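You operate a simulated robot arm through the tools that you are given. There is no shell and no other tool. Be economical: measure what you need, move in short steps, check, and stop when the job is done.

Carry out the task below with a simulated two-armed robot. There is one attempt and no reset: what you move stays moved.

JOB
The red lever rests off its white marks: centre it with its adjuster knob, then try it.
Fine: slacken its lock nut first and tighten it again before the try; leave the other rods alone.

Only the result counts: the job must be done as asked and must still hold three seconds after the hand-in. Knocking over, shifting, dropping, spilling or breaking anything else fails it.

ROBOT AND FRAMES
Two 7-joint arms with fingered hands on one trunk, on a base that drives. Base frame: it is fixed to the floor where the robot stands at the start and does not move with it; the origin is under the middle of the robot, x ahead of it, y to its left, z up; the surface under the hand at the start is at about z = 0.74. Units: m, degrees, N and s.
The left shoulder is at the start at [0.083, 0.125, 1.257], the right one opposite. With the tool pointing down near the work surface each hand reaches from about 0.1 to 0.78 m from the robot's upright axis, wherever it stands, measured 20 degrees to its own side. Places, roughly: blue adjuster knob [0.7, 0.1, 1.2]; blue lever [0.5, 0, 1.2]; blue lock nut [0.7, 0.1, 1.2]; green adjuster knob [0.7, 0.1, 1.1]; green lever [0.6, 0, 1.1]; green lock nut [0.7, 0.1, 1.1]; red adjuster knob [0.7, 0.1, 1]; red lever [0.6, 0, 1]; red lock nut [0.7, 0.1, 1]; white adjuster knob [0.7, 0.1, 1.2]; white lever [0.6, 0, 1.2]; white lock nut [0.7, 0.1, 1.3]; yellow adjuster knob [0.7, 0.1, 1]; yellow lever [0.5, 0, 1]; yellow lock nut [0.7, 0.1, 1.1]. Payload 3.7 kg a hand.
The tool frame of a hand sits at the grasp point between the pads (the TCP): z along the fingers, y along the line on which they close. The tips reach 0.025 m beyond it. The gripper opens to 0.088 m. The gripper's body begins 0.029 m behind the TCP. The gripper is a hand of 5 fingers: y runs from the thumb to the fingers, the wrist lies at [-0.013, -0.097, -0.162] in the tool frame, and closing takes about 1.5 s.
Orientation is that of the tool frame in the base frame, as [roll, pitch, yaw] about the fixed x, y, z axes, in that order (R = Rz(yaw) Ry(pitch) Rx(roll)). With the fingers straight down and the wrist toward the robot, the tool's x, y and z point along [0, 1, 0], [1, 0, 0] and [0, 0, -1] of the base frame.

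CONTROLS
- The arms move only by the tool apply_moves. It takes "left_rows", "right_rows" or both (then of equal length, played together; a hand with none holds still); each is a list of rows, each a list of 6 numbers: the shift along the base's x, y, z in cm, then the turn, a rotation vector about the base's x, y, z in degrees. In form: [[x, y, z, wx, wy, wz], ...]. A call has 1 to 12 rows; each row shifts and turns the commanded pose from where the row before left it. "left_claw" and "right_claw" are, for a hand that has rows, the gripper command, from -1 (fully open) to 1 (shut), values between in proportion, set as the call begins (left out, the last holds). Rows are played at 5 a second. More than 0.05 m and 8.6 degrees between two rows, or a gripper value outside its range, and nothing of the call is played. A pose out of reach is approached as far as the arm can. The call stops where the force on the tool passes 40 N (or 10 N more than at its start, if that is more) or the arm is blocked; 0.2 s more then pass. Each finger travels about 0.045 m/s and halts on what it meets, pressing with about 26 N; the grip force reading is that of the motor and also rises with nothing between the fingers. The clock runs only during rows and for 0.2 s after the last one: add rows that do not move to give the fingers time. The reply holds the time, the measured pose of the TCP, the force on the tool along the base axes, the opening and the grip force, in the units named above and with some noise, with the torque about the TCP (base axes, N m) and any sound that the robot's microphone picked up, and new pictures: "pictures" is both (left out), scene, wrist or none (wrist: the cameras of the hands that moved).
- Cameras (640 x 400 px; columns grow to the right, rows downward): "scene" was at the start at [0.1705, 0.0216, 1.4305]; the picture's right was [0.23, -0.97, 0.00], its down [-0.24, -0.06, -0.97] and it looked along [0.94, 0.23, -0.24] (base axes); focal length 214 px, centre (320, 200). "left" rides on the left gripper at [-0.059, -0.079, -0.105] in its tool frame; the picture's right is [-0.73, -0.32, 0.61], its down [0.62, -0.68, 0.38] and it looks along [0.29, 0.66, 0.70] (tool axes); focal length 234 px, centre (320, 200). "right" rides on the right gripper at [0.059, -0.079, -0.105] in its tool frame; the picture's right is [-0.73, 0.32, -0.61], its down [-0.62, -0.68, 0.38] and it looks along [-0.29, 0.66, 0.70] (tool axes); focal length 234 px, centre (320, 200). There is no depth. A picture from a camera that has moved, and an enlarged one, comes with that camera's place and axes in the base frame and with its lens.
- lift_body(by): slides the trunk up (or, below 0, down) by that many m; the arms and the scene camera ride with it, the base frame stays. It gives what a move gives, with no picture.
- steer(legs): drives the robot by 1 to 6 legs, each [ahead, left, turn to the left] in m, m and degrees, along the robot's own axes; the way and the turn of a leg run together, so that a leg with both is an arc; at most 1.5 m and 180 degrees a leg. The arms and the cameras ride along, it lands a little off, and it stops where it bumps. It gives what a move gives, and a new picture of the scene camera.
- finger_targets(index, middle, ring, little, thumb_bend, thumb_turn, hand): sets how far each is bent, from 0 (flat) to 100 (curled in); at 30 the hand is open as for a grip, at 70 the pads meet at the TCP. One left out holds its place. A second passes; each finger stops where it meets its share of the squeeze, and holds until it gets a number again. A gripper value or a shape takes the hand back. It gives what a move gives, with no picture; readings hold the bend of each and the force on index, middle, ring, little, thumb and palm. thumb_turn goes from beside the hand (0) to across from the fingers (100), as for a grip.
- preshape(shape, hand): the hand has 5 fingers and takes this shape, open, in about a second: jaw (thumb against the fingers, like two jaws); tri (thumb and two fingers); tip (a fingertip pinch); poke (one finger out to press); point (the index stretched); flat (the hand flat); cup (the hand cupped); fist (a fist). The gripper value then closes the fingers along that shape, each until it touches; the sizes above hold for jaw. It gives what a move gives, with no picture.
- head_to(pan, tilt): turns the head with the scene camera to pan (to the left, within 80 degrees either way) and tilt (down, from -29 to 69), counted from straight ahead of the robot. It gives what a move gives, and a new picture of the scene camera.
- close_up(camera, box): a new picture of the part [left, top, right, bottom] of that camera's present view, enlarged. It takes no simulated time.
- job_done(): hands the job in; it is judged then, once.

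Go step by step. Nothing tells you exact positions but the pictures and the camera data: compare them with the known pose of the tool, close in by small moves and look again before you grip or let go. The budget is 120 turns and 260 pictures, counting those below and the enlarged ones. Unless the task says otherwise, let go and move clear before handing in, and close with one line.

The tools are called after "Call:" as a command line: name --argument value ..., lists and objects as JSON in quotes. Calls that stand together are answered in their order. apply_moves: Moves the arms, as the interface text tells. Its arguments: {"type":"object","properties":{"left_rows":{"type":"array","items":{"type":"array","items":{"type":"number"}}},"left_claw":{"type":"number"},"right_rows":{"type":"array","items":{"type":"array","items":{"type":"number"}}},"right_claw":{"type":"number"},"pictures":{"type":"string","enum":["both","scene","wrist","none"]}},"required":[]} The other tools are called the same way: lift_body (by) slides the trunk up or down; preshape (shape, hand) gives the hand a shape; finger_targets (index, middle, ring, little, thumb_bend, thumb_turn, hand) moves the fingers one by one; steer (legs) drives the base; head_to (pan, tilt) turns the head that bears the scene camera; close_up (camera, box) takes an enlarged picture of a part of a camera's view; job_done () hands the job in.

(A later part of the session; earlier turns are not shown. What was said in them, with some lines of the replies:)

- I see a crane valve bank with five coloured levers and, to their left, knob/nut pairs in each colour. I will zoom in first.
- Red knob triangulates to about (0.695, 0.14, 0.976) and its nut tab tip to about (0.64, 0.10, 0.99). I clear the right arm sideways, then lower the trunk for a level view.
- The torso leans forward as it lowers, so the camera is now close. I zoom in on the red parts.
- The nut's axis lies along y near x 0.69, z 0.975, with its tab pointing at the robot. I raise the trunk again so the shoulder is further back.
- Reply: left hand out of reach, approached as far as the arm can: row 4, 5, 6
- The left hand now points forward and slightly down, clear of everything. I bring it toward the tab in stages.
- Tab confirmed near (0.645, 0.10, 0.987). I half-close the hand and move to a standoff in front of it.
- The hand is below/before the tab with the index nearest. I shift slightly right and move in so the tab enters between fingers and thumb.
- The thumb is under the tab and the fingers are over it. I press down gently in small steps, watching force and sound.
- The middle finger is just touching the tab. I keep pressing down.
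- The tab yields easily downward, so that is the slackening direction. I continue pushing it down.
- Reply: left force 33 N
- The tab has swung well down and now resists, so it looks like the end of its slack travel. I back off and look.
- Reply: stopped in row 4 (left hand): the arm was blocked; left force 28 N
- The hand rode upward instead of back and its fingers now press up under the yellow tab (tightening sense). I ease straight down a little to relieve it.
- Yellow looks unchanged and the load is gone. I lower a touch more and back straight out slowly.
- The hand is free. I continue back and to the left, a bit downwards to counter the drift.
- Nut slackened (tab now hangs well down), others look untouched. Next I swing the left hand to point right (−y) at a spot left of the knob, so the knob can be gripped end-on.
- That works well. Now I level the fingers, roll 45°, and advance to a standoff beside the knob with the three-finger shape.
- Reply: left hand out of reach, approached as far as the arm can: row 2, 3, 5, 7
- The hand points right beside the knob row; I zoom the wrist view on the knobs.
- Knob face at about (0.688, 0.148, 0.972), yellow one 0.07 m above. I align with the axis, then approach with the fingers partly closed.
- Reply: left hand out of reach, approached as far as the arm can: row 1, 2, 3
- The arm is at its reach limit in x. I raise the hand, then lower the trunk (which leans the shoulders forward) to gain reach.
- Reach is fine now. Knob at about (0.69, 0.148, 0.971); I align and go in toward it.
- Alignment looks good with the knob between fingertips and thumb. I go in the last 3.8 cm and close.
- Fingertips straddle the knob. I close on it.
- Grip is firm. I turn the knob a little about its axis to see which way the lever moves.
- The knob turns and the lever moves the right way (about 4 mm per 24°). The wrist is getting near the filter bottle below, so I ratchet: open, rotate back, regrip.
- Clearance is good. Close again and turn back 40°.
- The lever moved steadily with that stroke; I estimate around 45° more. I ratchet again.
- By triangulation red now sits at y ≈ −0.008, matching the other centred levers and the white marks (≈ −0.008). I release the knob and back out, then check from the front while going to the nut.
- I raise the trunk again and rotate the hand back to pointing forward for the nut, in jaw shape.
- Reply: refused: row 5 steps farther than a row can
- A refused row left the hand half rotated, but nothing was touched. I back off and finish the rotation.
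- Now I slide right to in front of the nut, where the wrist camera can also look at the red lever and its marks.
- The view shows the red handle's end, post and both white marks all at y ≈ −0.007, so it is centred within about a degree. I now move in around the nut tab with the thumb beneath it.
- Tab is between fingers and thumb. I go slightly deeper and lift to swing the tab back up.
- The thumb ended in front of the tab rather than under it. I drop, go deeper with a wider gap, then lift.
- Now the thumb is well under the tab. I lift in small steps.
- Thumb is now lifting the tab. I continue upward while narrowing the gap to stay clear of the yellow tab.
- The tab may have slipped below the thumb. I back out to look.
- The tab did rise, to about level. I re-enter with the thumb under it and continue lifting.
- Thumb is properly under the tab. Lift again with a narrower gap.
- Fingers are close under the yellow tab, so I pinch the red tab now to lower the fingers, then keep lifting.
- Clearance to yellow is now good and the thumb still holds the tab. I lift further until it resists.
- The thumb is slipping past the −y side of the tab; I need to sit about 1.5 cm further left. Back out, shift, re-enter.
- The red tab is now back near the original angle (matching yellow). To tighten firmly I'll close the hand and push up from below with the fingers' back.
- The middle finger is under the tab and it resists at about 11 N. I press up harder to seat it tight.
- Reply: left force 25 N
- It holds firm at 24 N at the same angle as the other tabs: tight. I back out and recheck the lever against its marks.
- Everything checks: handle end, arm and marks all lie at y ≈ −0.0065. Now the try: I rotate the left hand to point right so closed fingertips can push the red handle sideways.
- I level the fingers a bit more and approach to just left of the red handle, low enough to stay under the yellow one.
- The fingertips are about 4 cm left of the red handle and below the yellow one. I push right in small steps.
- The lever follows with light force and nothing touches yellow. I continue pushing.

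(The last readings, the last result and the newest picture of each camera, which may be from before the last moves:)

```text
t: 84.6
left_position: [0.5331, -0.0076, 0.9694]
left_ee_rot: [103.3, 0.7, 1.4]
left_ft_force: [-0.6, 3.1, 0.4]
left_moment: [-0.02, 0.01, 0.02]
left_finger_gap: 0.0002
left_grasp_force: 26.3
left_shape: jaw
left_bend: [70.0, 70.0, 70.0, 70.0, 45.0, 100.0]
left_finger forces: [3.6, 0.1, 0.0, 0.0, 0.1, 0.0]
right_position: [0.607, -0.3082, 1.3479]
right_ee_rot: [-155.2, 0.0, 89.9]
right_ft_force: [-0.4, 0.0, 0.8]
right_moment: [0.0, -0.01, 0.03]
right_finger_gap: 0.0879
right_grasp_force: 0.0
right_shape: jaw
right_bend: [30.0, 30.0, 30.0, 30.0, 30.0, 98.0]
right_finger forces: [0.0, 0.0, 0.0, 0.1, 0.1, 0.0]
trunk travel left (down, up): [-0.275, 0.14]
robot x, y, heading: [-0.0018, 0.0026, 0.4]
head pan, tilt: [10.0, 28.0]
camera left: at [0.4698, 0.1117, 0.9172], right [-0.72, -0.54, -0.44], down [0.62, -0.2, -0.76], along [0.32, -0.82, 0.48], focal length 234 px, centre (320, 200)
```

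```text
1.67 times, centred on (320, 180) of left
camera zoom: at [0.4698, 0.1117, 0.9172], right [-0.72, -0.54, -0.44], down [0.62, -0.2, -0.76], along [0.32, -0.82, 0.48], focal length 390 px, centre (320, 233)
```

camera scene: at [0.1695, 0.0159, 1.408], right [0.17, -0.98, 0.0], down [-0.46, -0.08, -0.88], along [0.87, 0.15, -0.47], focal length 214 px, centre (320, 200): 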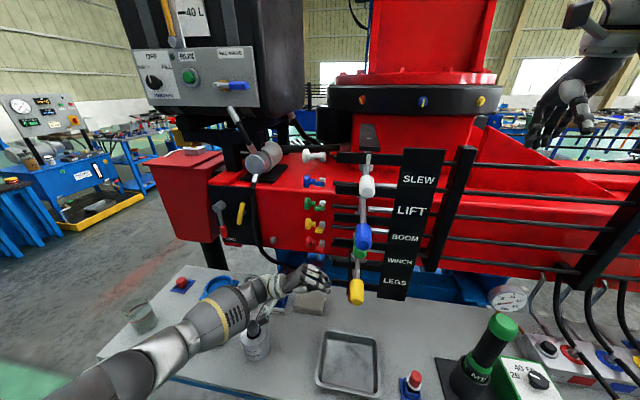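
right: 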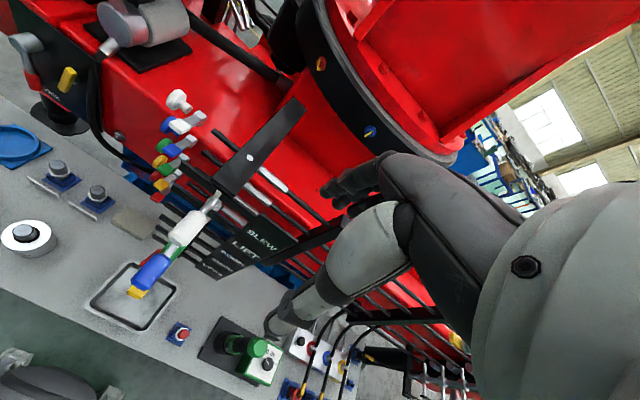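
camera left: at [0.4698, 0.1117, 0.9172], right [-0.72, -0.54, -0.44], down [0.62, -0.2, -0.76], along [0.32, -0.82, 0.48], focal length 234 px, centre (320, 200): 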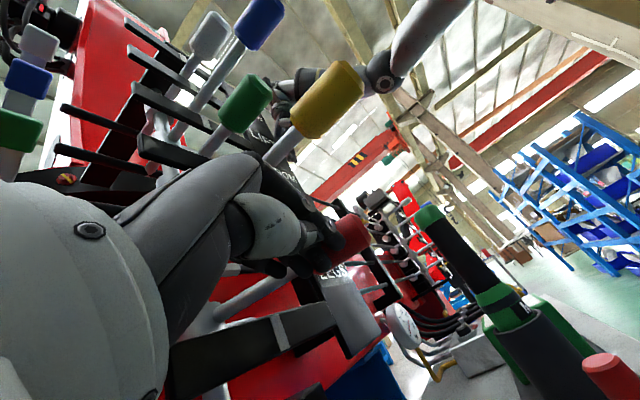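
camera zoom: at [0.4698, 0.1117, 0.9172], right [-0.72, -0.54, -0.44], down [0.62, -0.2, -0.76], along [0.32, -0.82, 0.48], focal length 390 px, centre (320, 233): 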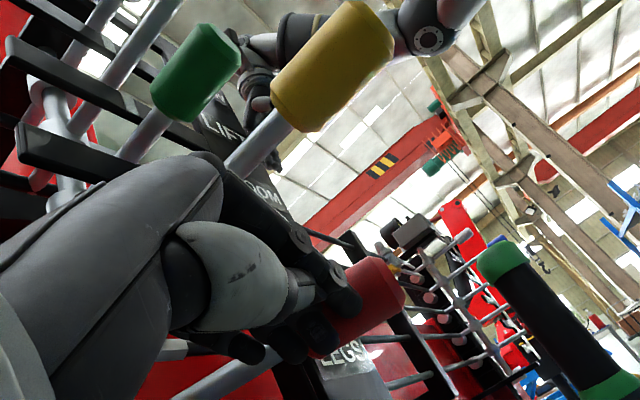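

Lever is swung about 16°, still light. A little further to make it a full stroke, then back off.

Call:
apply_moves --left_rows '[[0, -0.6, 0, 0, 0, 0], [0, -0.6, 0, 0, 0, 0], [0, -0.6, 0, 0, 0, 0], [0, 0, 0, 0, 0, 0]]' --pictures "none"

Call:
close_up --camera "scene" --box '[270, 220, 430, 330]'

```text
t: 85.6
left_position: [0.5324, -0.0199, 0.9699]
left_ee_rot: [103.0, 0.6, 1.6]
left_ft_force: [-7.9, 29.3, 5.5]
left_moment: [-0.09, -0.13, 0.22]
left_finger_gap: 0.0001
left_grasp_force: 25.3
left_shape: jaw
left_bend: [70.0, 70.0, 70.0, 70.0, 74.0, 100.0]
left_finger forces: [10.1, 0.1, 12.4, 0.0, 0.0, 0.0]
right_position: [0.6065, -0.304, 1.3484]
right_ee_rot: [-155.3, 0.2, 90.1]
right_ft_force: [0.1, -0.4, 1.1]
right_moment: [0.01, -0.03, -0.05]
right_finger_gap: 0.0877
right_grasp_force: 0.0
right_shape: jaw
right_bend: [30.0, 30.0, 30.0, 30.0, 30.0, 98.0]
right_finger forces: [0.0, 0.1, 0.0, 0.0, 0.0, 0.0]
trunk travel left (down, up): [-0.275, 0.14]
robot x, y, heading: [-0.0016, -0.003, 0.0]
head pan, tilt: [10.0, 28.0]
```

```text
3.64 times, centred on (350, 275) of scene
camera zoom: at [0.1679, 0.02, 1.4083], right [0.17, -0.98, 0.0], down [-0.46, -0.08, -0.88], along [0.87, 0.15, -0.47], focal length 780 px, centre (211, -73)
```

zoom: 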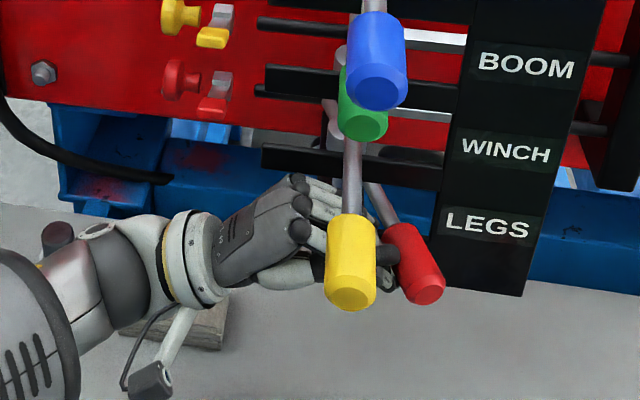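

That was the lever's end stop. I back off and see whether it springs back to centre.

Call:
apply_moves --left_rows '[[0, 0.7, 0, 0, 0, 0], [0, 1, 0, 0, 0, 0], [0, 1.5, 0, 0, 0, 0], [0, 2, 0, 0, 0, 0], [0, 2.5, 0, 0, 0, 0], [0, 3, 0, 0, 0, 0], [0, 0, 0, 0, 0, 0]]' --pictures "wrist"

Call:
close_up --camera "scene" --box '[270, 220, 430, 330]'

```text
t: 87.2
left_position: [0.5328, 0.0806, 0.9686]
left_ee_rot: [103.3, 0.8, 1.4]
left_ft_force: [0.2, 1.0, -0.9]
left_moment: [-0.01, 0.02, 0.0]
left_finger_gap: 0.0001
left_grasp_force: 26.1
left_shape: jaw
left_bend: [70.0, 70.0, 70.0, 70.0, 72.0, 100.0]
left_finger forces: [0.0, 0.1, 0.0, 0.1, 0.0, 0.0]
right_position: [0.6063, -0.3096, 1.347]
right_ee_rot: [-155.2, -0.1, 89.9]
right_ft_force: [0.2, -0.5, 0.5]
right_moment: [-0.01, 0.01, -0.01]
right_finger_gap: 0.0877
right_grasp_force: 0.0
right_shape: jaw
right_bend: [30.0, 30.0, 30.0, 30.0, 30.0, 98.0]
right_finger forces: [0.0, 0.1, 0.0, 0.0, 0.0, 0.0]
trunk travel left (down, up): [-0.275, 0.14]
robot x, y, heading: [-0.0002, -0.0001, 0.0]
head pan, tilt: [10.0, 28.0]
camera left: at [0.469, 0.1995, 0.9169], right [-0.72, -0.54, -0.44], down [0.62, -0.2, -0.76], along [0.32, -0.82, 0.48], focal length 234 px, centre (320, 200)
```

left: 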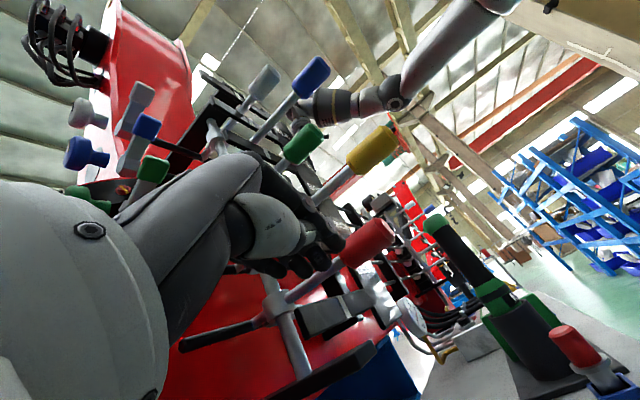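

```text
3.64 times, centred on (350, 275) of scene
camera zoom: at [0.1696, 0.0151, 1.408], right [0.17, -0.98, 0.0], down [-0.46, -0.08, -0.88], along [0.87, 0.15, -0.47], focal length 780 px, centre (211, -73)
```

zoom: 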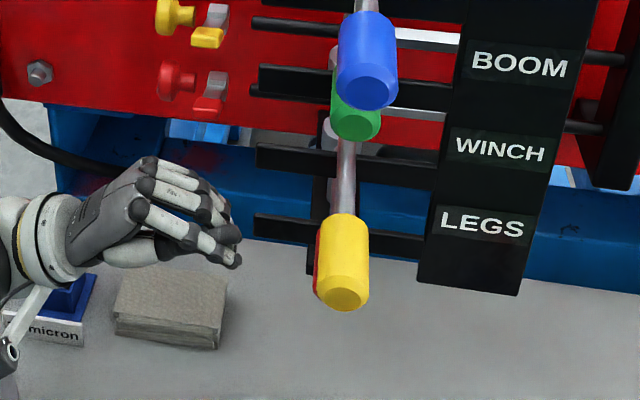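

The lever sprang back to the same centred place. To try the other direction too, I rotate the left hand forward again and pass low beneath the handle to its right side.

Call:
apply_moves --left_rows '[[0, 4, 0.5, 5, 0, 0], [0, 4, 0.5, 5, 0, 0], [0, 4, 0.5, 0, 0, 0], [0, 4, 0.5, 0, 0, 0], [0, 3, 0, 0, 0, 8], [0, 0, 0, 0, 0, 8], [0, 0, 0, 0, 0, 8], [0, 0, 0, 0, 0, 8], [0, 0, 0, 0, 0, 8], [0, 0, 0, 0, 0, 8], [0, 0, 0, 0, 0, 8], [0, 0, 0, 0, 0, 8]]' --pictures "none"

Call:
apply_moves --left_rows '[[0, -2, 0, 0, 0, 8], [0, -3, 0, 0, 0, 8], [0, -3, -1, 0, 0, 8], [0, -3, -1, 0, 0, 0], [0, -3, -2, 0, 0, 0], [0, -2, -2, 0, 0, 0], [0, 0, -3, 0, 0, 0], [0, 0, -3, 0, 0, 0], [0, 0, 0, 0, 0, 0]]' --pictures "both"

Call:
close_up --camera "left" --box '[360, 0, 640, 200]'

```text
t: 89.8
left_position: [0.5328, 0.2725, 0.9899]
left_ee_rot: [113.3, 0.4, 65.6]
left_ft_force: [-0.3, 0.3, -0.2]
left_moment: [0.01, -0.02, -0.06]
left_finger_gap: 0.0
left_grasp_force: 25.9
left_shape: jaw
left_bend: [70.0, 70.0, 70.0, 70.0, 72.0, 100.0]
left_finger forces: [0.1, 0.1, 0.1, 0.0, 0.1, 0.1]
right_position: [0.6067, -0.3099, 1.3473]
right_ee_rot: [-155.3, 0.0, 90.0]
right_ft_force: [0.5, 0.5, 1.0]
right_moment: [0.03, 0.02, 0.02]
right_finger_gap: 0.0878
right_grasp_force: 0.2
right_shape: jaw
right_bend: [30.0, 30.0, 30.0, 30.0, 30.0, 98.0]
right_finger forces: [0.0, 0.0, 0.0, 0.0, 0.1, 0.0]
trunk travel left (down, up): [-0.275, 0.14]
robot x, y, heading: [-0.0004, 0.0002, -0.1]
head pan, tilt: [10.0, 28.0]
```

```text
t: 91.8
left_position: [0.5323, 0.1121, 0.8697]
left_ee_rot: [113.2, 0.5, 89.5]
left_ft_force: [0.1, 0.7, -0.4]
left_moment: [0.01, 0.0, 0.01]
left_finger_gap: 0.0001
left_grasp_force: 25.8
left_shape: jaw
left_bend: [70.0, 70.0, 70.0, 70.0, 72.0, 100.0]
left_finger forces: [0.0, 0.0, 0.0, 0.0, 0.0, 0.1]
right_position: [0.6068, -0.308, 1.3475]
right_ee_rot: [-155.3, 0.0, 90.0]
right_ft_force: [0.5, 0.2, 0.3]
right_moment: [0.0, -0.02, 0.01]
right_finger_gap: 0.0877
right_grasp_force: 0.2
right_shape: jaw
right_bend: [30.0, 30.0, 30.0, 30.0, 30.0, 98.0]
right_finger forces: [0.0, 0.0, 0.0, 0.0, 0.1, 0.0]
trunk travel left (down, up): [-0.275, 0.14]
robot x, y, heading: [0.001, 0.0006, 0.4]
head pan, tilt: [10.0, 28.0]
camera scene: at [0.1694, 0.0155, 1.4081], right [0.17, -0.98, 0.0], down [-0.46, -0.08, -0.88], along [0.87, 0.15, -0.47], focal length 214 px, centre (320, 200)
camera left: at [0.4041, 0.0538, 0.8375], right [0.43, -0.73, -0.53], down [0.09, 0.62, -0.78], along [0.9, 0.29, 0.33], focal length 234 px, centre (320, 200)
```

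scene: 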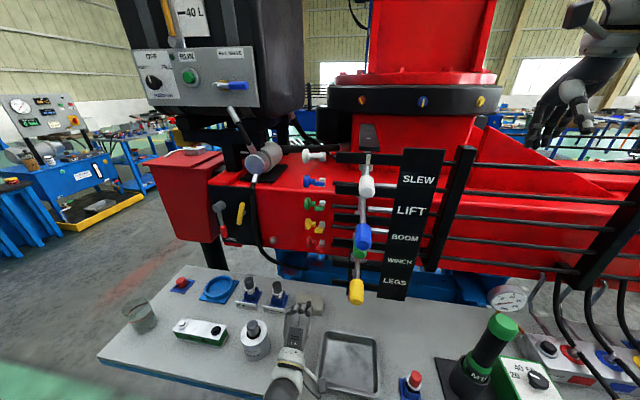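
left: 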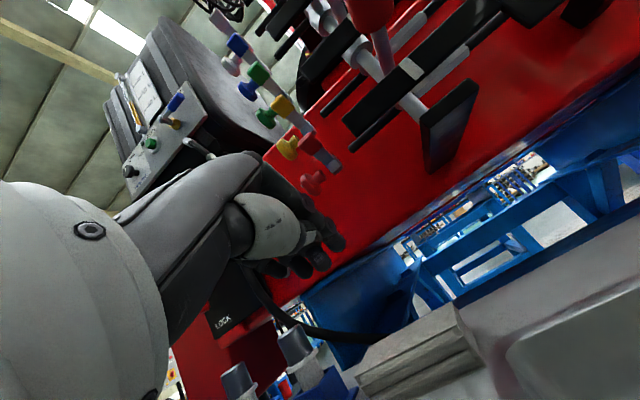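

```text
2.00 times, centred on (500, 100) of left
camera zoom: at [0.4041, 0.0538, 0.8375], right [0.43, -0.73, -0.53], down [0.09, 0.62, -0.78], along [0.9, 0.29, 0.33], focal length 468 px, centre (-40, 400)
```

zoom: 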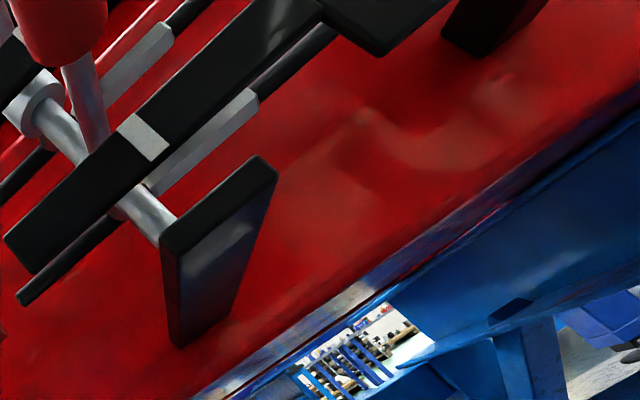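

Low and clear beneath. I slide right underneath the lever to its far side.

Call:
apply_moves --left_rows '[[0, -3, 0, 0, 0, 0], [0, -3, 0, 0, 0, 0], [0, -3, 0, 0, 0, 0], [0, -3, 0, 0, 0, 0], [0, -3, 0, 0, 0, 0], [0, -3, 0, 0, 0, 0], [0, -1.5, 0, 0, 0, 0], [0, 0, 0, 0, 0, 0]]' --pictures "both"

Call:
close_up --camera "scene" --box '[290, 220, 450, 340]'

```text
t: 92.9
left_position: [0.5255, 0.0475, 0.835]
left_ee_rot: [113.9, -9.2, 87.8]
left_ft_force: [0.3, 0.2, -1.5]
left_moment: [-0.01, 0.05, -0.01]
left_finger_gap: 0.0
left_grasp_force: 26.2
left_shape: jaw
left_bend: [70.0, 70.0, 70.0, 70.0, 72.0, 100.0]
left_finger forces: [0.0, 0.0, 0.0, 0.0, 0.1, 0.0]
right_position: [0.6074, -0.3081, 1.3472]
right_ee_rot: [-155.1, -0.1, 89.9]
right_ft_force: [0.0, 0.1, 0.4]
right_moment: [0.0, 0.0, -0.02]
right_finger_gap: 0.0878
right_grasp_force: 0.1
right_shape: jaw
right_bend: [30.0, 30.0, 30.0, 30.0, 30.0, 98.0]
right_finger forces: [0.0, 0.0, 0.0, 0.0, 0.0, 0.0]
trunk travel left (down, up): [-0.275, 0.14]
robot x, y, heading: [-0.0012, 0.0005, -0.0]
head pan, tilt: [10.0, 28.0]
stopped in row 5 (left hand): the arm was blocked; the commanded pose is now the measured one
camera scene: at [0.1696, 0.0156, 1.408], right [0.17, -0.98, 0.0], down [-0.46, -0.08, -0.88], along [0.87, 0.15, -0.47], focal length 214 px, centre (320, 200)
camera left: at [0.3948, -0.0008, 0.797], right [0.4, -0.65, -0.65], down [0.1, 0.74, -0.67], along [0.91, 0.2, 0.36], focal length 234 px, centre (320, 200)
```

scene: 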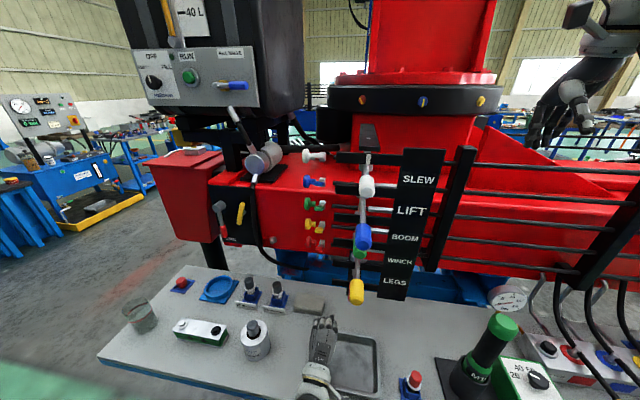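
left: 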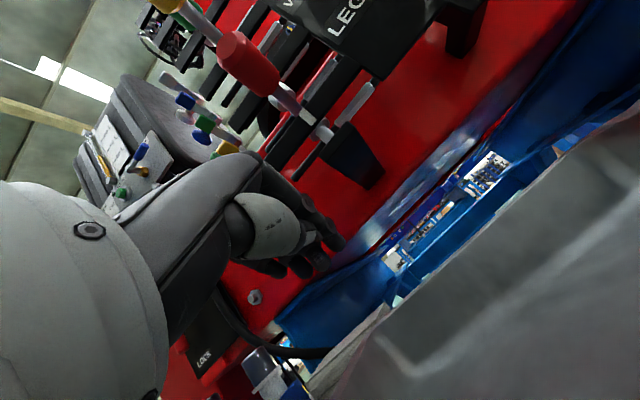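

```text
3.33 times, centred on (370, 280) of scene
camera zoom: at [0.1696, 0.0156, 1.408], right [0.17, -0.98, 0.0], down [-0.46, -0.08, -0.88], along [0.87, 0.15, -0.47], focal length 715 px, centre (153, -67)
```

zoom: 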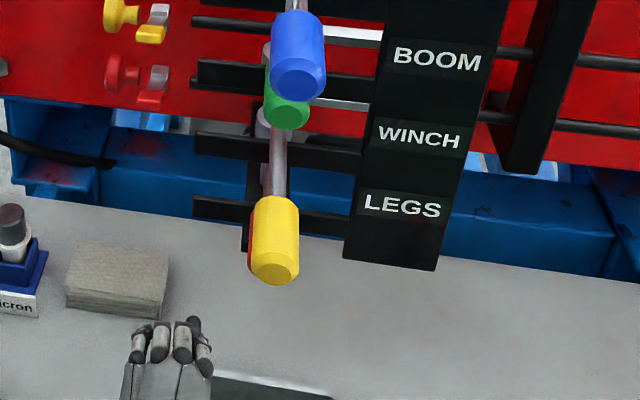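

The arm cannot go further across the body at this height, and it sagged toward the tray, so I abandon the second direction. I move back left and up.

Call:
apply_moves --left_rows '[[0, 1, 1, 0, 0, 0], [0, 2, 1, 0, 0, 0], [0, 2, 1, 0, 0, 0], [0, 2, 1, 0, 0, 0], [0, 0, 0, 0, 0, 0]]' --pictures "both"

```text
t: 94.1
left_position: [0.5252, 0.117, 0.8754]
left_ee_rot: [113.9, -9.1, 87.8]
left_ft_force: [0.2, 0.1, -1.0]
left_moment: [0.0, 0.01, 0.01]
left_finger_gap: 0.0002
left_grasp_force: 25.9
left_shape: jaw
left_bend: [70.0, 70.0, 70.0, 70.0, 72.0, 100.0]
left_finger forces: [0.1, 0.0, 0.0, 0.1, 0.1, 0.0]
right_position: [0.6077, -0.3092, 1.3466]
right_ee_rot: [-155.2, 0.1, 90.0]
right_ft_force: [0.6, 0.9, 0.6]
right_moment: [0.0, -0.01, -0.01]
right_finger_gap: 0.0878
right_grasp_force: 0.0
right_shape: jaw
right_bend: [30.0, 30.0, 30.0, 30.0, 30.0, 98.0]
right_finger forces: [0.0, 0.0, 0.1, 0.0, 0.0, 0.0]
trunk travel left (down, up): [-0.275, 0.14]
robot x, y, heading: [-0.0015, -0.0053, -0.0]
head pan, tilt: [10.0, 28.0]
camera scene: at [0.1696, 0.0152, 1.408], right [0.17, -0.98, 0.0], down [-0.46, -0.08, -0.88], along [0.87, 0.15, -0.47], focal length 214 px, centre (320, 200)
camera left: at [0.3946, 0.0685, 0.8373], right [0.4, -0.65, -0.65], down [0.1, 0.74, -0.67], along [0.91, 0.2, 0.36], focal length 234 px, centre (320, 200)
```

scene: 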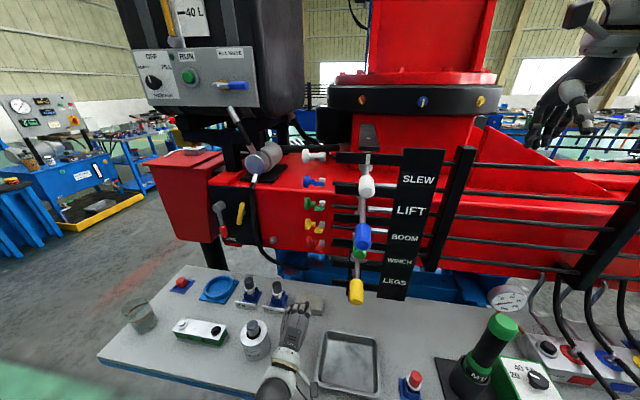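
left: 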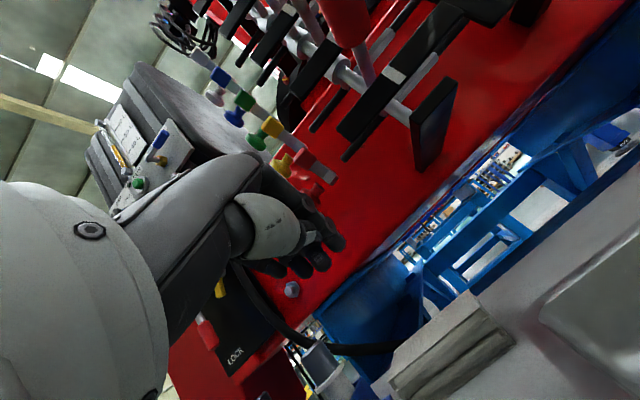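

Nothing was disturbed. I'll do the other direction with a handshake-like grasp from the front instead; first rotate the hand at a clear place.

Call:
apply_moves --left_rows '[[0, 3, 3, 0, -8, 0], [0, 3, 3, 0, -8, 0], [-1, 3, 3, 0, -7, 0], [-1, 1, 2, 8, 0, 0], [0, 0, 0, 8, 0, 0], [0, 0, 0, 8, 0, 0], [0, 0, 0, 8, 0, 0], [0, 0, 0, 8, 0, 0], [0, 0, 0, 8, 0, 0], [0, 0, 0, 8, 0, 0], [0, 0, 0, 8, 0, 0], [0, 0, 0, 8, 0, 0]]' --pictures "both"

```text
t: 96.7
left_position: [0.505, 0.2163, 0.9858]
left_ee_rot: [80.9, -81.1, 100.2]
left_ft_force: [0.8, -0.7, 0.8]
left_moment: [-0.02, -0.01, -0.03]
left_finger_gap: 0.0002
left_grasp_force: 26.1
left_shape: jaw
left_bend: [70.0, 70.0, 70.0, 70.0, 72.0, 100.0]
left_finger forces: [0.0, 0.0, 0.1, 0.0, 0.0, 0.1]
right_position: [0.6059, -0.3094, 1.3474]
right_ee_rot: [-155.3, 0.0, 90.0]
right_ft_force: [0.1, 0.6, 0.1]
right_moment: [-0.01, 0.0, 0.02]
right_finger_gap: 0.0878
right_grasp_force: 0.1
right_shape: jaw
right_bend: [30.0, 30.0, 30.0, 30.0, 30.0, 98.0]
right_finger forces: [0.0, 0.0, 0.0, 0.0, 0.0, 0.0]
trunk travel left (down, up): [-0.275, 0.14]
robot x, y, heading: [-0.0046, -0.001, 0.1]
head pan, tilt: [10.0, 28.0]
camera scene: at [0.1696, 0.0157, 1.408], right [0.17, -0.98, 0.0], down [-0.46, -0.08, -0.88], along [0.87, 0.15, -0.47], focal length 214 px, centre (320, 200)
camera left: at [0.3998, 0.2839, 0.9132], right [0.62, 0.22, -0.75], down [0.36, 0.77, 0.52], along [0.7, -0.59, 0.4], focal length 234 px, centre (320, 200)
```

scene: 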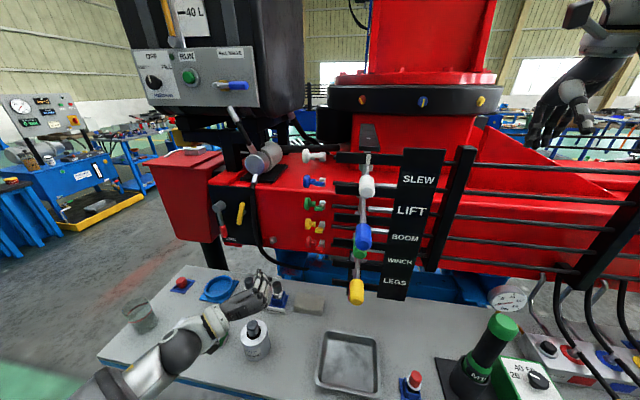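
left: 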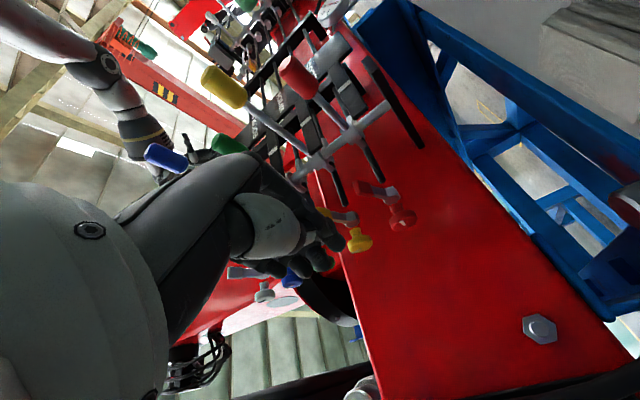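

This orientation is reachable. I retreat in x and slide right in front of the red handle, hand opened, staying below the yellow one.

Call:
apply_moves --left_rows '[[-2, 0, -1, 0, 0, 0], [-2, 0, -1, 0, 0, 0], [-2, 0, -1, 0, 0, 0], [0, -3, 0, 0, 0, 0], [0, -3, 0, 0, 0, 0], [0, -3, 0, 0, 0, 0], [0, -3, 0, 0, 0, 0], [0, 0, 0, 0, 0, 0]]' --left_claw -0.6 --pictures "both"

Call:
close_up --camera "scene" --box '[270, 220, 430, 340]'

```text
t: 98.5
left_position: [0.4441, 0.0975, 0.9566]
left_ee_rot: [80.8, -81.1, 100.1]
left_ft_force: [0.3, 0.2, 0.3]
left_moment: [0.04, -0.01, 0.02]
left_finger_gap: 0.0704
left_grasp_force: 0.0
left_shape: jaw
left_bend: [27.0, 34.0, 32.0, 33.0, 49.0, 99.0]
left_finger forces: [0.1, 0.0, 0.1, 0.0, 0.0, 0.0]
right_position: [0.6078, -0.3089, 1.3478]
right_ee_rot: [-155.2, 0.0, 90.0]
right_ft_force: [0.3, 0.5, 0.1]
right_moment: [0.01, -0.03, 0.03]
right_finger_gap: 0.0874
right_grasp_force: 0.0
right_shape: jaw
right_bend: [30.0, 30.0, 30.0, 30.0, 30.0, 98.0]
right_finger forces: [0.0, 0.1, 0.0, 0.0, 0.0, 0.0]
trunk travel left (down, up): [-0.275, 0.14]
robot x, y, heading: [-0.0027, 0.002, -0.2]
head pan, tilt: [10.0, 28.0]
camera scene: at [0.1695, 0.0158, 1.408], right [0.17, -0.98, 0.0], down [-0.46, -0.08, -0.88], along [0.87, 0.15, -0.47], focal length 214 px, centre (320, 200)
camera left: at [0.3388, 0.1643, 0.8835], right [0.62, 0.22, -0.75], down [0.36, 0.78, 0.52], along [0.7, -0.59, 0.4], focal length 234 px, centre (320, 200)
```

scene: 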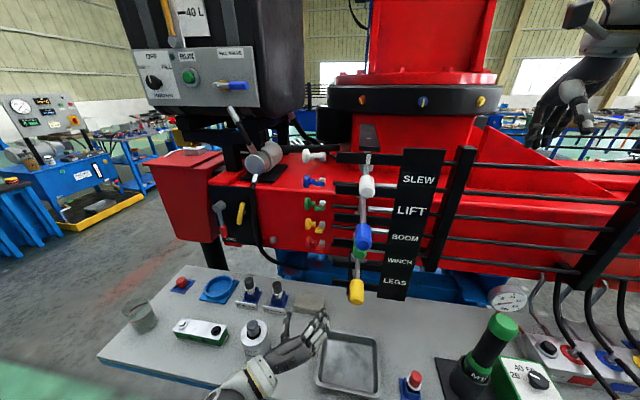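
left: 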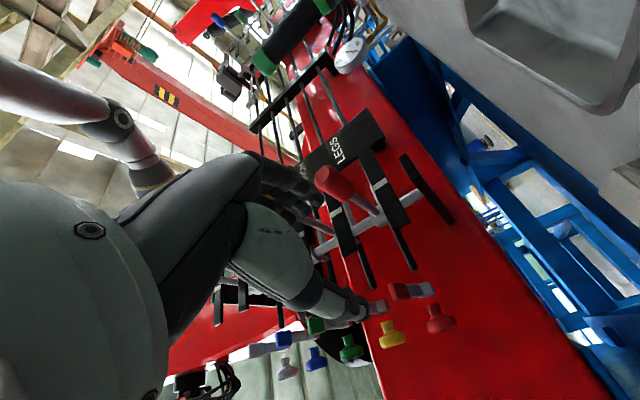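

```text
3.33 times, centred on (350, 280) of scene
camera zoom: at [0.1695, 0.0158, 1.408], right [0.17, -0.98, 0.0], down [-0.46, -0.08, -0.88], along [0.87, 0.15, -0.47], focal length 715 px, centre (220, -67)
```

zoom: 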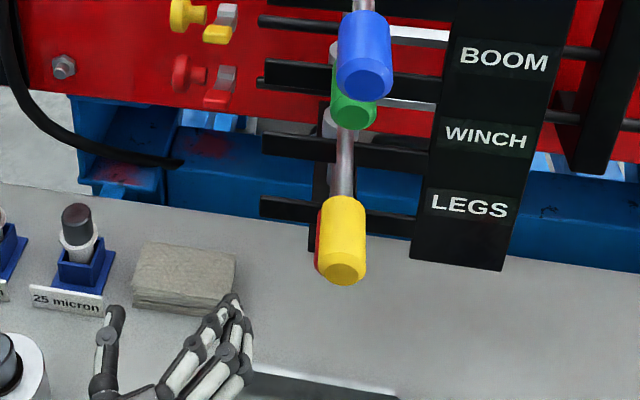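

Thumb left, fingers right, as wanted. I slide right until the gap is in line with the red handle.

Call:
apply_moves --left_rows '[[0, -2.5, 0, 0, 0, 0], [0, -2.5, 0, 0, 0, 0], [0, -2.5, 0, 0, 0, 0], [0, -2.5, 0, 0, 0, 0], [0, 0, 0, 0, 0, 0]]' --pictures "both"

Call:
close_up --camera "scene" --box '[270, 220, 430, 340]'

```text
t: 99.7
left_position: [0.4447, -0.0038, 0.9561]
left_ee_rot: [81.5, -81.1, 99.5]
left_ft_force: [0.4, 0.9, 0.1]
left_moment: [-0.01, 0.04, -0.01]
left_finger_gap: 0.0705
left_grasp_force: 0.1
left_shape: jaw
left_bend: [27.0, 34.0, 32.0, 33.0, 49.0, 99.0]
left_finger forces: [0.0, 0.0, 0.1, 0.0, 0.0, 0.0]
right_position: [0.6055, -0.3085, 1.3472]
right_ee_rot: [-155.2, 0.0, 90.0]
right_ft_force: [0.0, -0.1, 0.1]
right_moment: [-0.01, 0.0, -0.02]
right_finger_gap: 0.0876
right_grasp_force: 0.1
right_shape: jaw
right_bend: [30.0, 30.0, 30.0, 30.0, 30.0, 98.0]
right_finger forces: [0.0, 0.0, 0.0, 0.0, 0.0, 0.0]
trunk travel left (down, up): [-0.275, 0.14]
robot x, y, heading: [0.0017, 0.0048, -0.1]
head pan, tilt: [10.0, 28.0]
camera scene: at [0.1695, 0.0158, 1.408], right [0.17, -0.98, 0.0], down [-0.46, -0.08, -0.88], along [0.87, 0.15, -0.47], focal length 214 px, centre (320, 200)
camera left: at [0.3398, 0.0637, 0.883], right [0.62, 0.22, -0.75], down [0.36, 0.78, 0.52], along [0.7, -0.59, 0.4], focal length 234 px, centre (320, 200)
```

scene: 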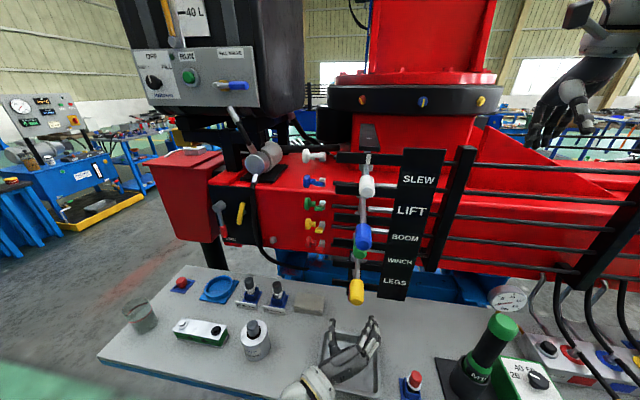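
left: 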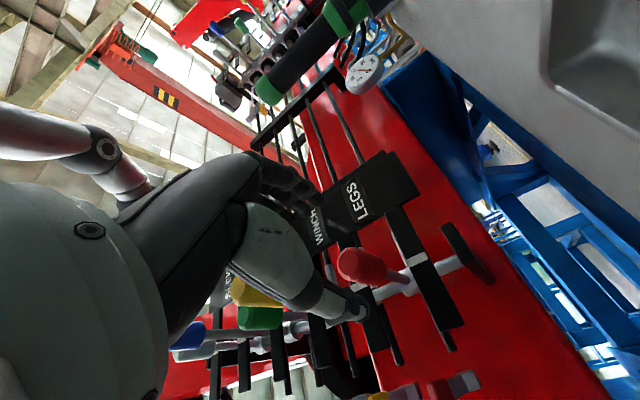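

```text
3.33 times, centred on (350, 280) of scene
camera zoom: at [0.1695, 0.0158, 1.408], right [0.17, -0.98, 0.0], down [-0.46, -0.08, -0.88], along [0.87, 0.15, -0.47], focal length 715 px, centre (220, -67)
```

zoom: 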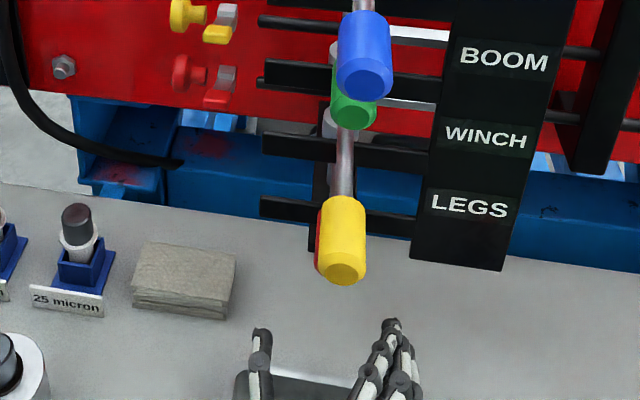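

The red handle is lined up between thumb and fingers. I advance around it.

Call:
apply_moves --left_rows '[[1.5, 0, 0.4, 0, 0, 0], [1.5, 0, 0.4, 0, 0, 0], [1.5, 0, 0, 0, 0, 0], [1.5, 0, 0, 0, 0, 0], [1.3, 0, 0, 0, 0, 0], [0, 0, 0, 0, 0, 0]]' --pictures "wrist"

Call:
close_up --camera "scene" --box '[270, 220, 430, 340]'

Call:
close_up --camera "left" --box '[200, 130, 460, 340]'

```text
t: 101.1
left_position: [0.5189, -0.0023, 0.9644]
left_ee_rot: [81.2, -81.1, 99.9]
left_ft_force: [-0.1, -0.8, -1.1]
left_moment: [0.02, -0.01, -0.02]
left_finger_gap: 0.0704
left_grasp_force: 0.1
left_shape: jaw
left_bend: [27.0, 34.0, 32.0, 33.0, 49.0, 99.0]
left_finger forces: [0.0, 0.0, 0.0, 0.1, 0.0, 0.0]
right_position: [0.6066, -0.3081, 1.3467]
right_ee_rot: [-155.3, -0.1, 90.0]
right_ft_force: [-0.9, -1.0, -0.2]
right_moment: [0.04, 0.0, -0.04]
right_finger_gap: 0.0877
right_grasp_force: 0.1
right_shape: jaw
right_bend: [30.0, 30.0, 30.0, 30.0, 30.0, 98.0]
right_finger forces: [0.0, 0.1, 0.0, 0.0, 0.1, 0.0]
trunk travel left (down, up): [-0.275, 0.14]
robot x, y, heading: [-0.001, -0.0, 0.0]
head pan, tilt: [10.0, 28.0]
camera left: at [0.4128, 0.0636, 0.8917], right [0.62, 0.22, -0.75], down [0.36, 0.78, 0.52], along [0.7, -0.59, 0.4], focal length 234 px, centre (320, 200)
```

left: 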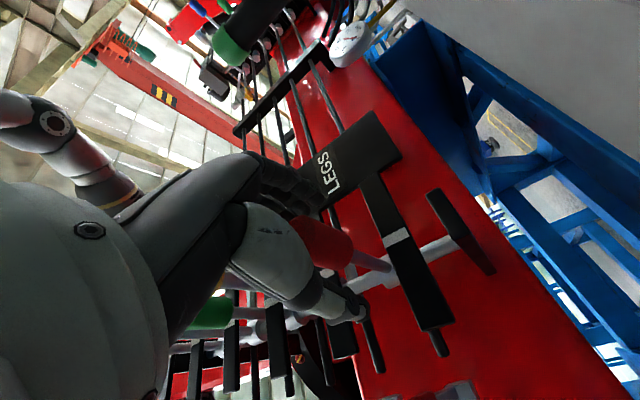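

```text
3.33 times, centred on (350, 280) of scene
camera zoom: at [0.1694, 0.0155, 1.4081], right [0.17, -0.98, 0.0], down [-0.46, -0.08, -0.88], along [0.87, 0.15, -0.47], focal length 715 px, centre (220, -67)
```

zoom: 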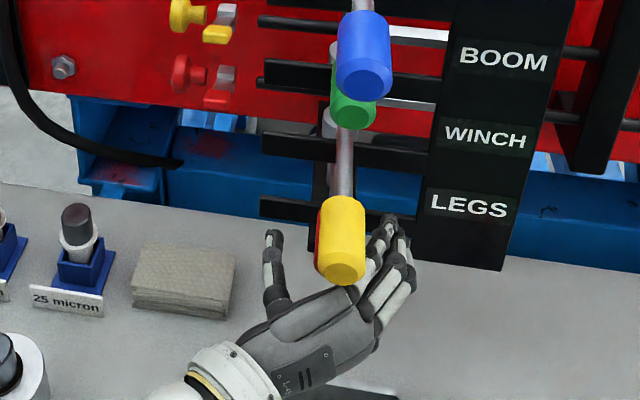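

```text
1.90 times, centred on (330, 235) of left
camera zoom: at [0.4128, 0.0636, 0.8917], right [0.62, 0.22, -0.75], down [0.36, 0.78, 0.52], along [0.7, -0.59, 0.4], focal length 446 px, centre (301, 133)
```

zoom: 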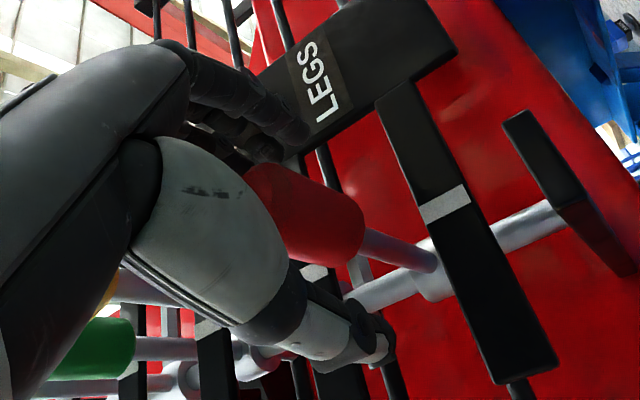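

The handle sits between thumb and fingers with no contact. I pull left in steps toward the other end of its travel.

Call:
apply_moves --left_rows '[[0, 1, 0, 0, 0, 0], [0, 1, 0, 0, 0, 0], [0, 1, 0, 0, 0, 0], [0, 1, 0, 0, 0, 0], [0, 0.8, 0, 0, 0, 0], [0, 0.7, 0, 0, 0, 0], [0, 0, 0, 0, 0, 0]]' --pictures "wrist"

Call:
close_up --camera "scene" --box '[270, 220, 430, 340]'

```text
t: 102.7
left_position: [0.5191, 0.052, 0.9632]
left_ee_rot: [80.9, -81.1, 100.1]
left_ft_force: [1.5, -4.3, 0.4]
left_moment: [0.01, 0.02, -0.02]
left_finger_gap: 0.0721
left_grasp_force: 0.1
left_shape: jaw
left_bend: [26.0, 33.0, 32.0, 33.0, 49.0, 99.0]
left_finger forces: [1.6, 1.4, 0.0, 0.0, 0.1, 0.1]
right_position: [0.6054, -0.3092, 1.3476]
right_ee_rot: [-155.2, 0.1, 89.9]
right_ft_force: [0.1, 0.4, -0.3]
right_moment: [-0.03, -0.01, 0.04]
right_finger_gap: 0.0877
right_grasp_force: 0.1
right_shape: jaw
right_bend: [30.0, 30.0, 30.0, 30.0, 30.0, 98.0]
right_finger forces: [0.1, 0.0, 0.1, 0.0, 0.1, 0.0]
trunk travel left (down, up): [-0.275, 0.14]
robot x, y, heading: [0.0019, 0.001, 0.1]
head pan, tilt: [10.0, 28.0]
camera left: at [0.4132, 0.1189, 0.8911], right [0.62, 0.22, -0.75], down [0.36, 0.78, 0.52], along [0.7, -0.59, 0.4], focal length 234 px, centre (320, 200)
```

left: 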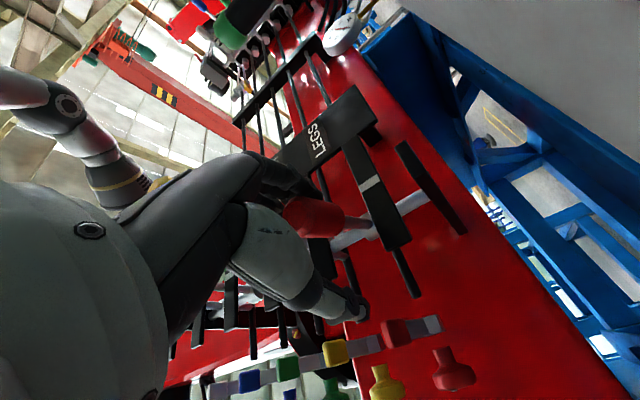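

```text
3.33 times, centred on (350, 280) of scene
camera zoom: at [0.1697, 0.0149, 1.408], right [0.17, -0.98, 0.0], down [-0.46, -0.08, -0.88], along [0.87, 0.15, -0.47], focal length 715 px, centre (220, -67)
```

zoom: 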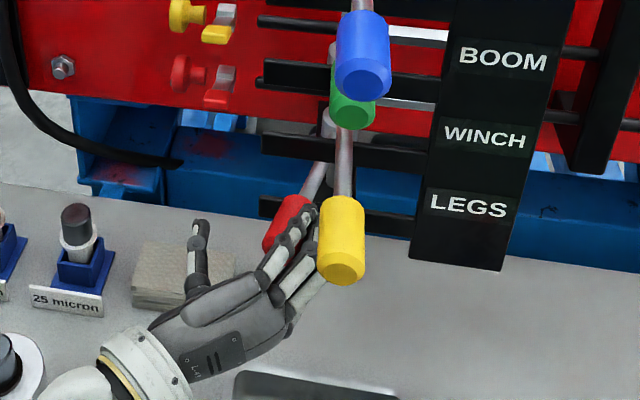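

It is near the other end. A little more, then return to centre, and withdraw forward.

Call:
apply_moves --left_rows '[[0, 0.6, 0, 0, 0, 0], [0, 0.5, 0, 0, 0, 0], [0, 0, 0, 0, 0, 0]]' --pictures "none"

Call:
apply_moves --left_rows '[[0, -1, 0, 0, 0, 0], [0, -1.2, 0, 0, 0, 0], [0, -1.5, 0, 0, 0, 0], [0, -1.5, 0, 0, 0, 0], [0, -1.2, 0, 0, 0, 0], [0, 0, 0, 0, 0, 0]]' --pictures "wrist"

Call:
close_up --camera "scene" --box '[270, 220, 430, 340]'

```text
t: 103.5
left_position: [0.5193, 0.0641, 0.9641]
left_ee_rot: [80.9, -81.1, 99.9]
left_ft_force: [1.2, -5.3, 0.0]
left_moment: [0.06, -0.01, -0.05]
left_finger_gap: 0.0722
left_grasp_force: 0.1
left_shape: jaw
left_bend: [25.0, 32.0, 32.0, 33.0, 49.0, 99.0]
left_finger forces: [2.1, 1.7, 0.1, 0.0, 0.1, 0.1]
right_position: [0.6071, -0.3086, 1.3477]
right_ee_rot: [-155.2, -0.1, 90.0]
right_ft_force: [-0.5, 1.0, 0.1]
right_moment: [-0.01, 0.02, 0.0]
right_finger_gap: 0.088
right_grasp_force: 0.1
right_shape: jaw
right_bend: [30.0, 30.0, 30.0, 30.0, 30.0, 98.0]
right_finger forces: [0.0, 0.1, 0.0, 0.1, 0.0, 0.0]
trunk travel left (down, up): [-0.275, 0.14]
robot x, y, heading: [-0.0031, -0.0028, 0.1]
head pan, tilt: [10.0, 28.0]
```

```text
t: 104.9
left_position: [0.5187, -0.0015, 0.9632]
left_ee_rot: [81.0, -81.1, 100.0]
left_ft_force: [0.5, 0.6, 0.4]
left_moment: [0.0, 0.01, 0.0]
left_finger_gap: 0.0706
left_grasp_force: 0.1
left_shape: jaw
left_bend: [27.0, 34.0, 32.0, 33.0, 49.0, 99.0]
left_finger forces: [0.0, 0.0, 0.0, 0.0, 0.1, 0.0]
right_position: [0.6059, -0.3098, 1.3462]
right_ee_rot: [-155.2, 0.0, 90.0]
right_ft_force: [0.9, -0.1, -0.4]
right_moment: [-0.02, 0.01, 0.04]
right_finger_gap: 0.0877
right_grasp_force: 0.1
right_shape: jaw
right_bend: [30.0, 30.0, 30.0, 30.0, 30.0, 98.0]
right_finger forces: [0.0, 0.0, 0.0, 0.0, 0.0, 0.1]
trunk travel left (down, up): [-0.275, 0.14]
robot x, y, heading: [-0.0013, 0.0006, 0.0]
head pan, tilt: [10.0, 28.0]
camera left: at [0.4129, 0.0659, 0.8908], right [0.62, 0.22, -0.75], down [0.36, 0.78, 0.52], along [0.7, -0.59, 0.4], focal length 234 px, centre (320, 200)
```

left: 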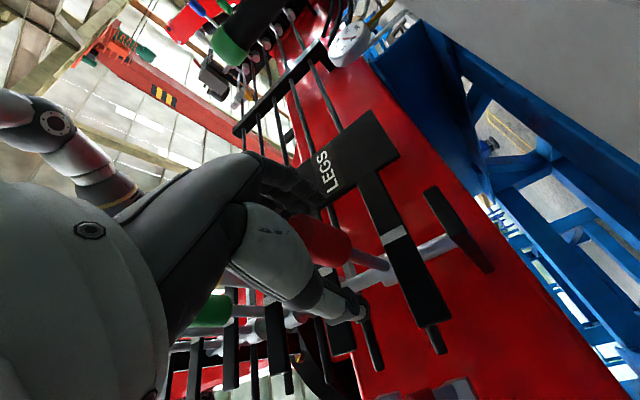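

```text
3.33 times, centred on (350, 280) of scene
camera zoom: at [0.1695, 0.0157, 1.408], right [0.17, -0.98, 0.0], down [-0.46, -0.08, -0.88], along [0.87, 0.15, -0.47], focal length 715 px, centre (220, -67)
```

zoom: 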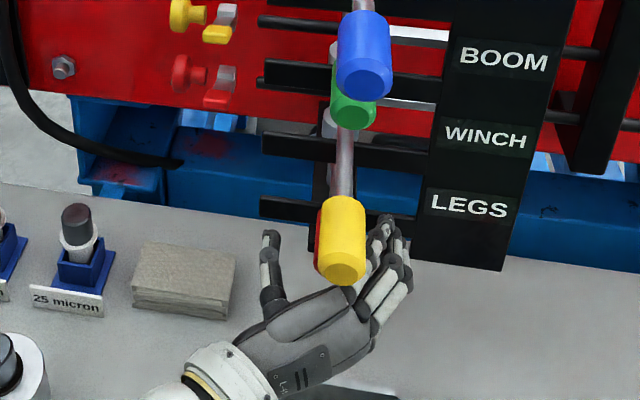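

The lever was swung both ways and returned to centre. I withdraw straight back, then left and clear.

Call:
apply_moves --left_rows '[[-1.5, 0, 0, 0, 0, 0], [-2, 0, -0.3, 0, 0, 0], [-2, 0, -0.3, 0, 0, 0], [-2, 0, -0.3, 0, 0, 0], [0, 3, 0, 0, 0, 0], [0, 4, 0, 0, 0, 0], [0, 4, 0, 0, 0, 0], [0, 4, 0, 0, 0, 0], [0, 3, 0, 0, 0, 0], [0, 0, 0, 0, 0, 0]]' --pictures "both"

Call:
close_up --camera "scene" --box '[280, 190, 430, 310]'

Call:
close_up --camera "left" --box '[260, 40, 520, 260]'

```text
t: 107.1
left_position: [0.4451, 0.1799, 0.9554]
left_ee_rot: [81.0, -81.2, 100.1]
left_ft_force: [-0.5, 0.3, 0.0]
left_moment: [-0.02, 0.02, 0.0]
left_finger_gap: 0.0703
left_grasp_force: 0.1
left_shape: jaw
left_bend: [27.0, 34.0, 32.0, 33.0, 49.0, 99.0]
left_finger forces: [0.0, 0.0, 0.0, 0.0, 0.0, 0.0]
right_position: [0.6074, -0.3091, 1.3464]
right_ee_rot: [-155.2, 0.0, 89.9]
right_ft_force: [-0.4, -0.4, 0.4]
right_moment: [-0.02, -0.01, -0.02]
right_finger_gap: 0.0874
right_grasp_force: 0.1
right_shape: jaw
right_bend: [30.0, 30.0, 30.0, 30.0, 30.0, 98.0]
right_finger forces: [0.1, 0.1, 0.1, 0.1, 0.1, 0.0]
trunk travel left (down, up): [-0.275, 0.14]
robot x, y, heading: [-0.0039, 0.0017, 0.0]
head pan, tilt: [10.0, 28.0]
camera scene: at [0.1696, 0.0152, 1.408], right [0.17, -0.98, 0.0], down [-0.46, -0.08, -0.88], along [0.87, 0.15, -0.47], focal length 214 px, centre (320, 200)
camera left: at [0.3389, 0.2458, 0.8828], right [0.62, 0.22, -0.75], down [0.36, 0.78, 0.52], along [0.7, -0.59, 0.4], focal length 234 px, centre (320, 200)
```

scene: 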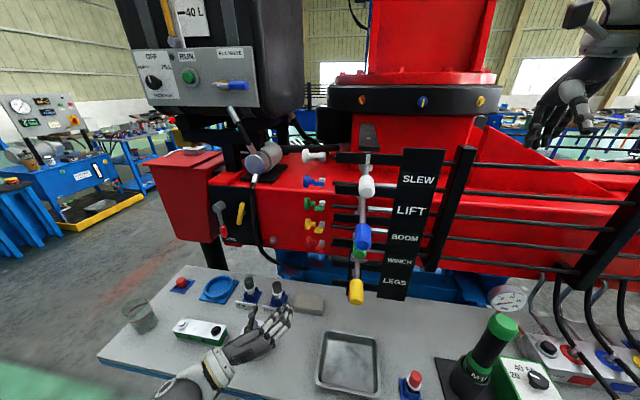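
left: 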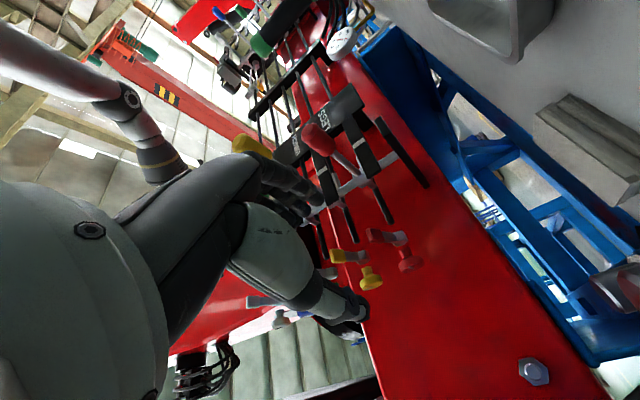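

```text
3.33 times, centred on (355, 250) of scene
camera zoom: at [0.1696, 0.0152, 1.408], right [0.17, -0.98, 0.0], down [-0.46, -0.08, -0.88], along [0.87, 0.15, -0.47], focal length 715 px, centre (203, 33)
```

zoom: 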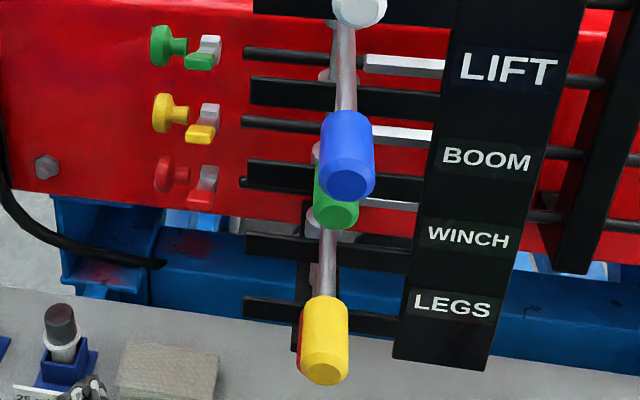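

```text
1.82 times, centred on (390, 150) of left
camera zoom: at [0.3389, 0.2458, 0.8828], right [0.62, 0.22, -0.75], down [0.36, 0.78, 0.52], along [0.7, -0.59, 0.4], focal length 426 px, centre (193, 291)
```

zoom: 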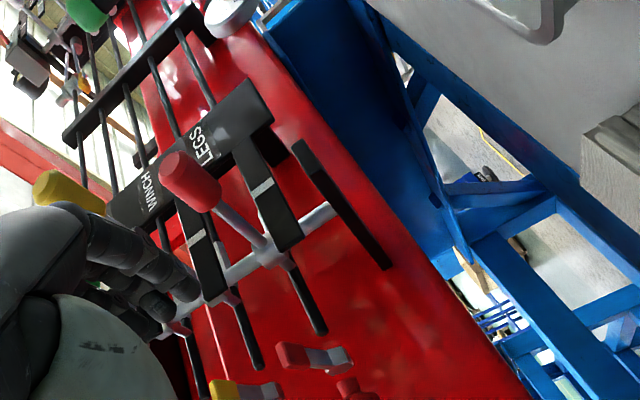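

Everything is in place: the red lever rests on its marks, the nut tab is back up and tight, the other rods are untouched and the hand is clear. I hand in.

Call:
job_done

```text
The job is handed in.
```

The red lever now rests on its white marks, within about a degree. I slackened its lock nut, centred it with the adjuster knob, and tightened the nut again; it held firm at 24 N. I then swung the lever both ways, right to its end stop and left to nearly full travel, and it sprang back to centre each time. While I was backing out after slackening the nut, the left hand pressed up on the yellow rod's tab (about 27 N, in its tightening direction). It did not appear to move, and I touched none of the other rods' nuts or knobs.
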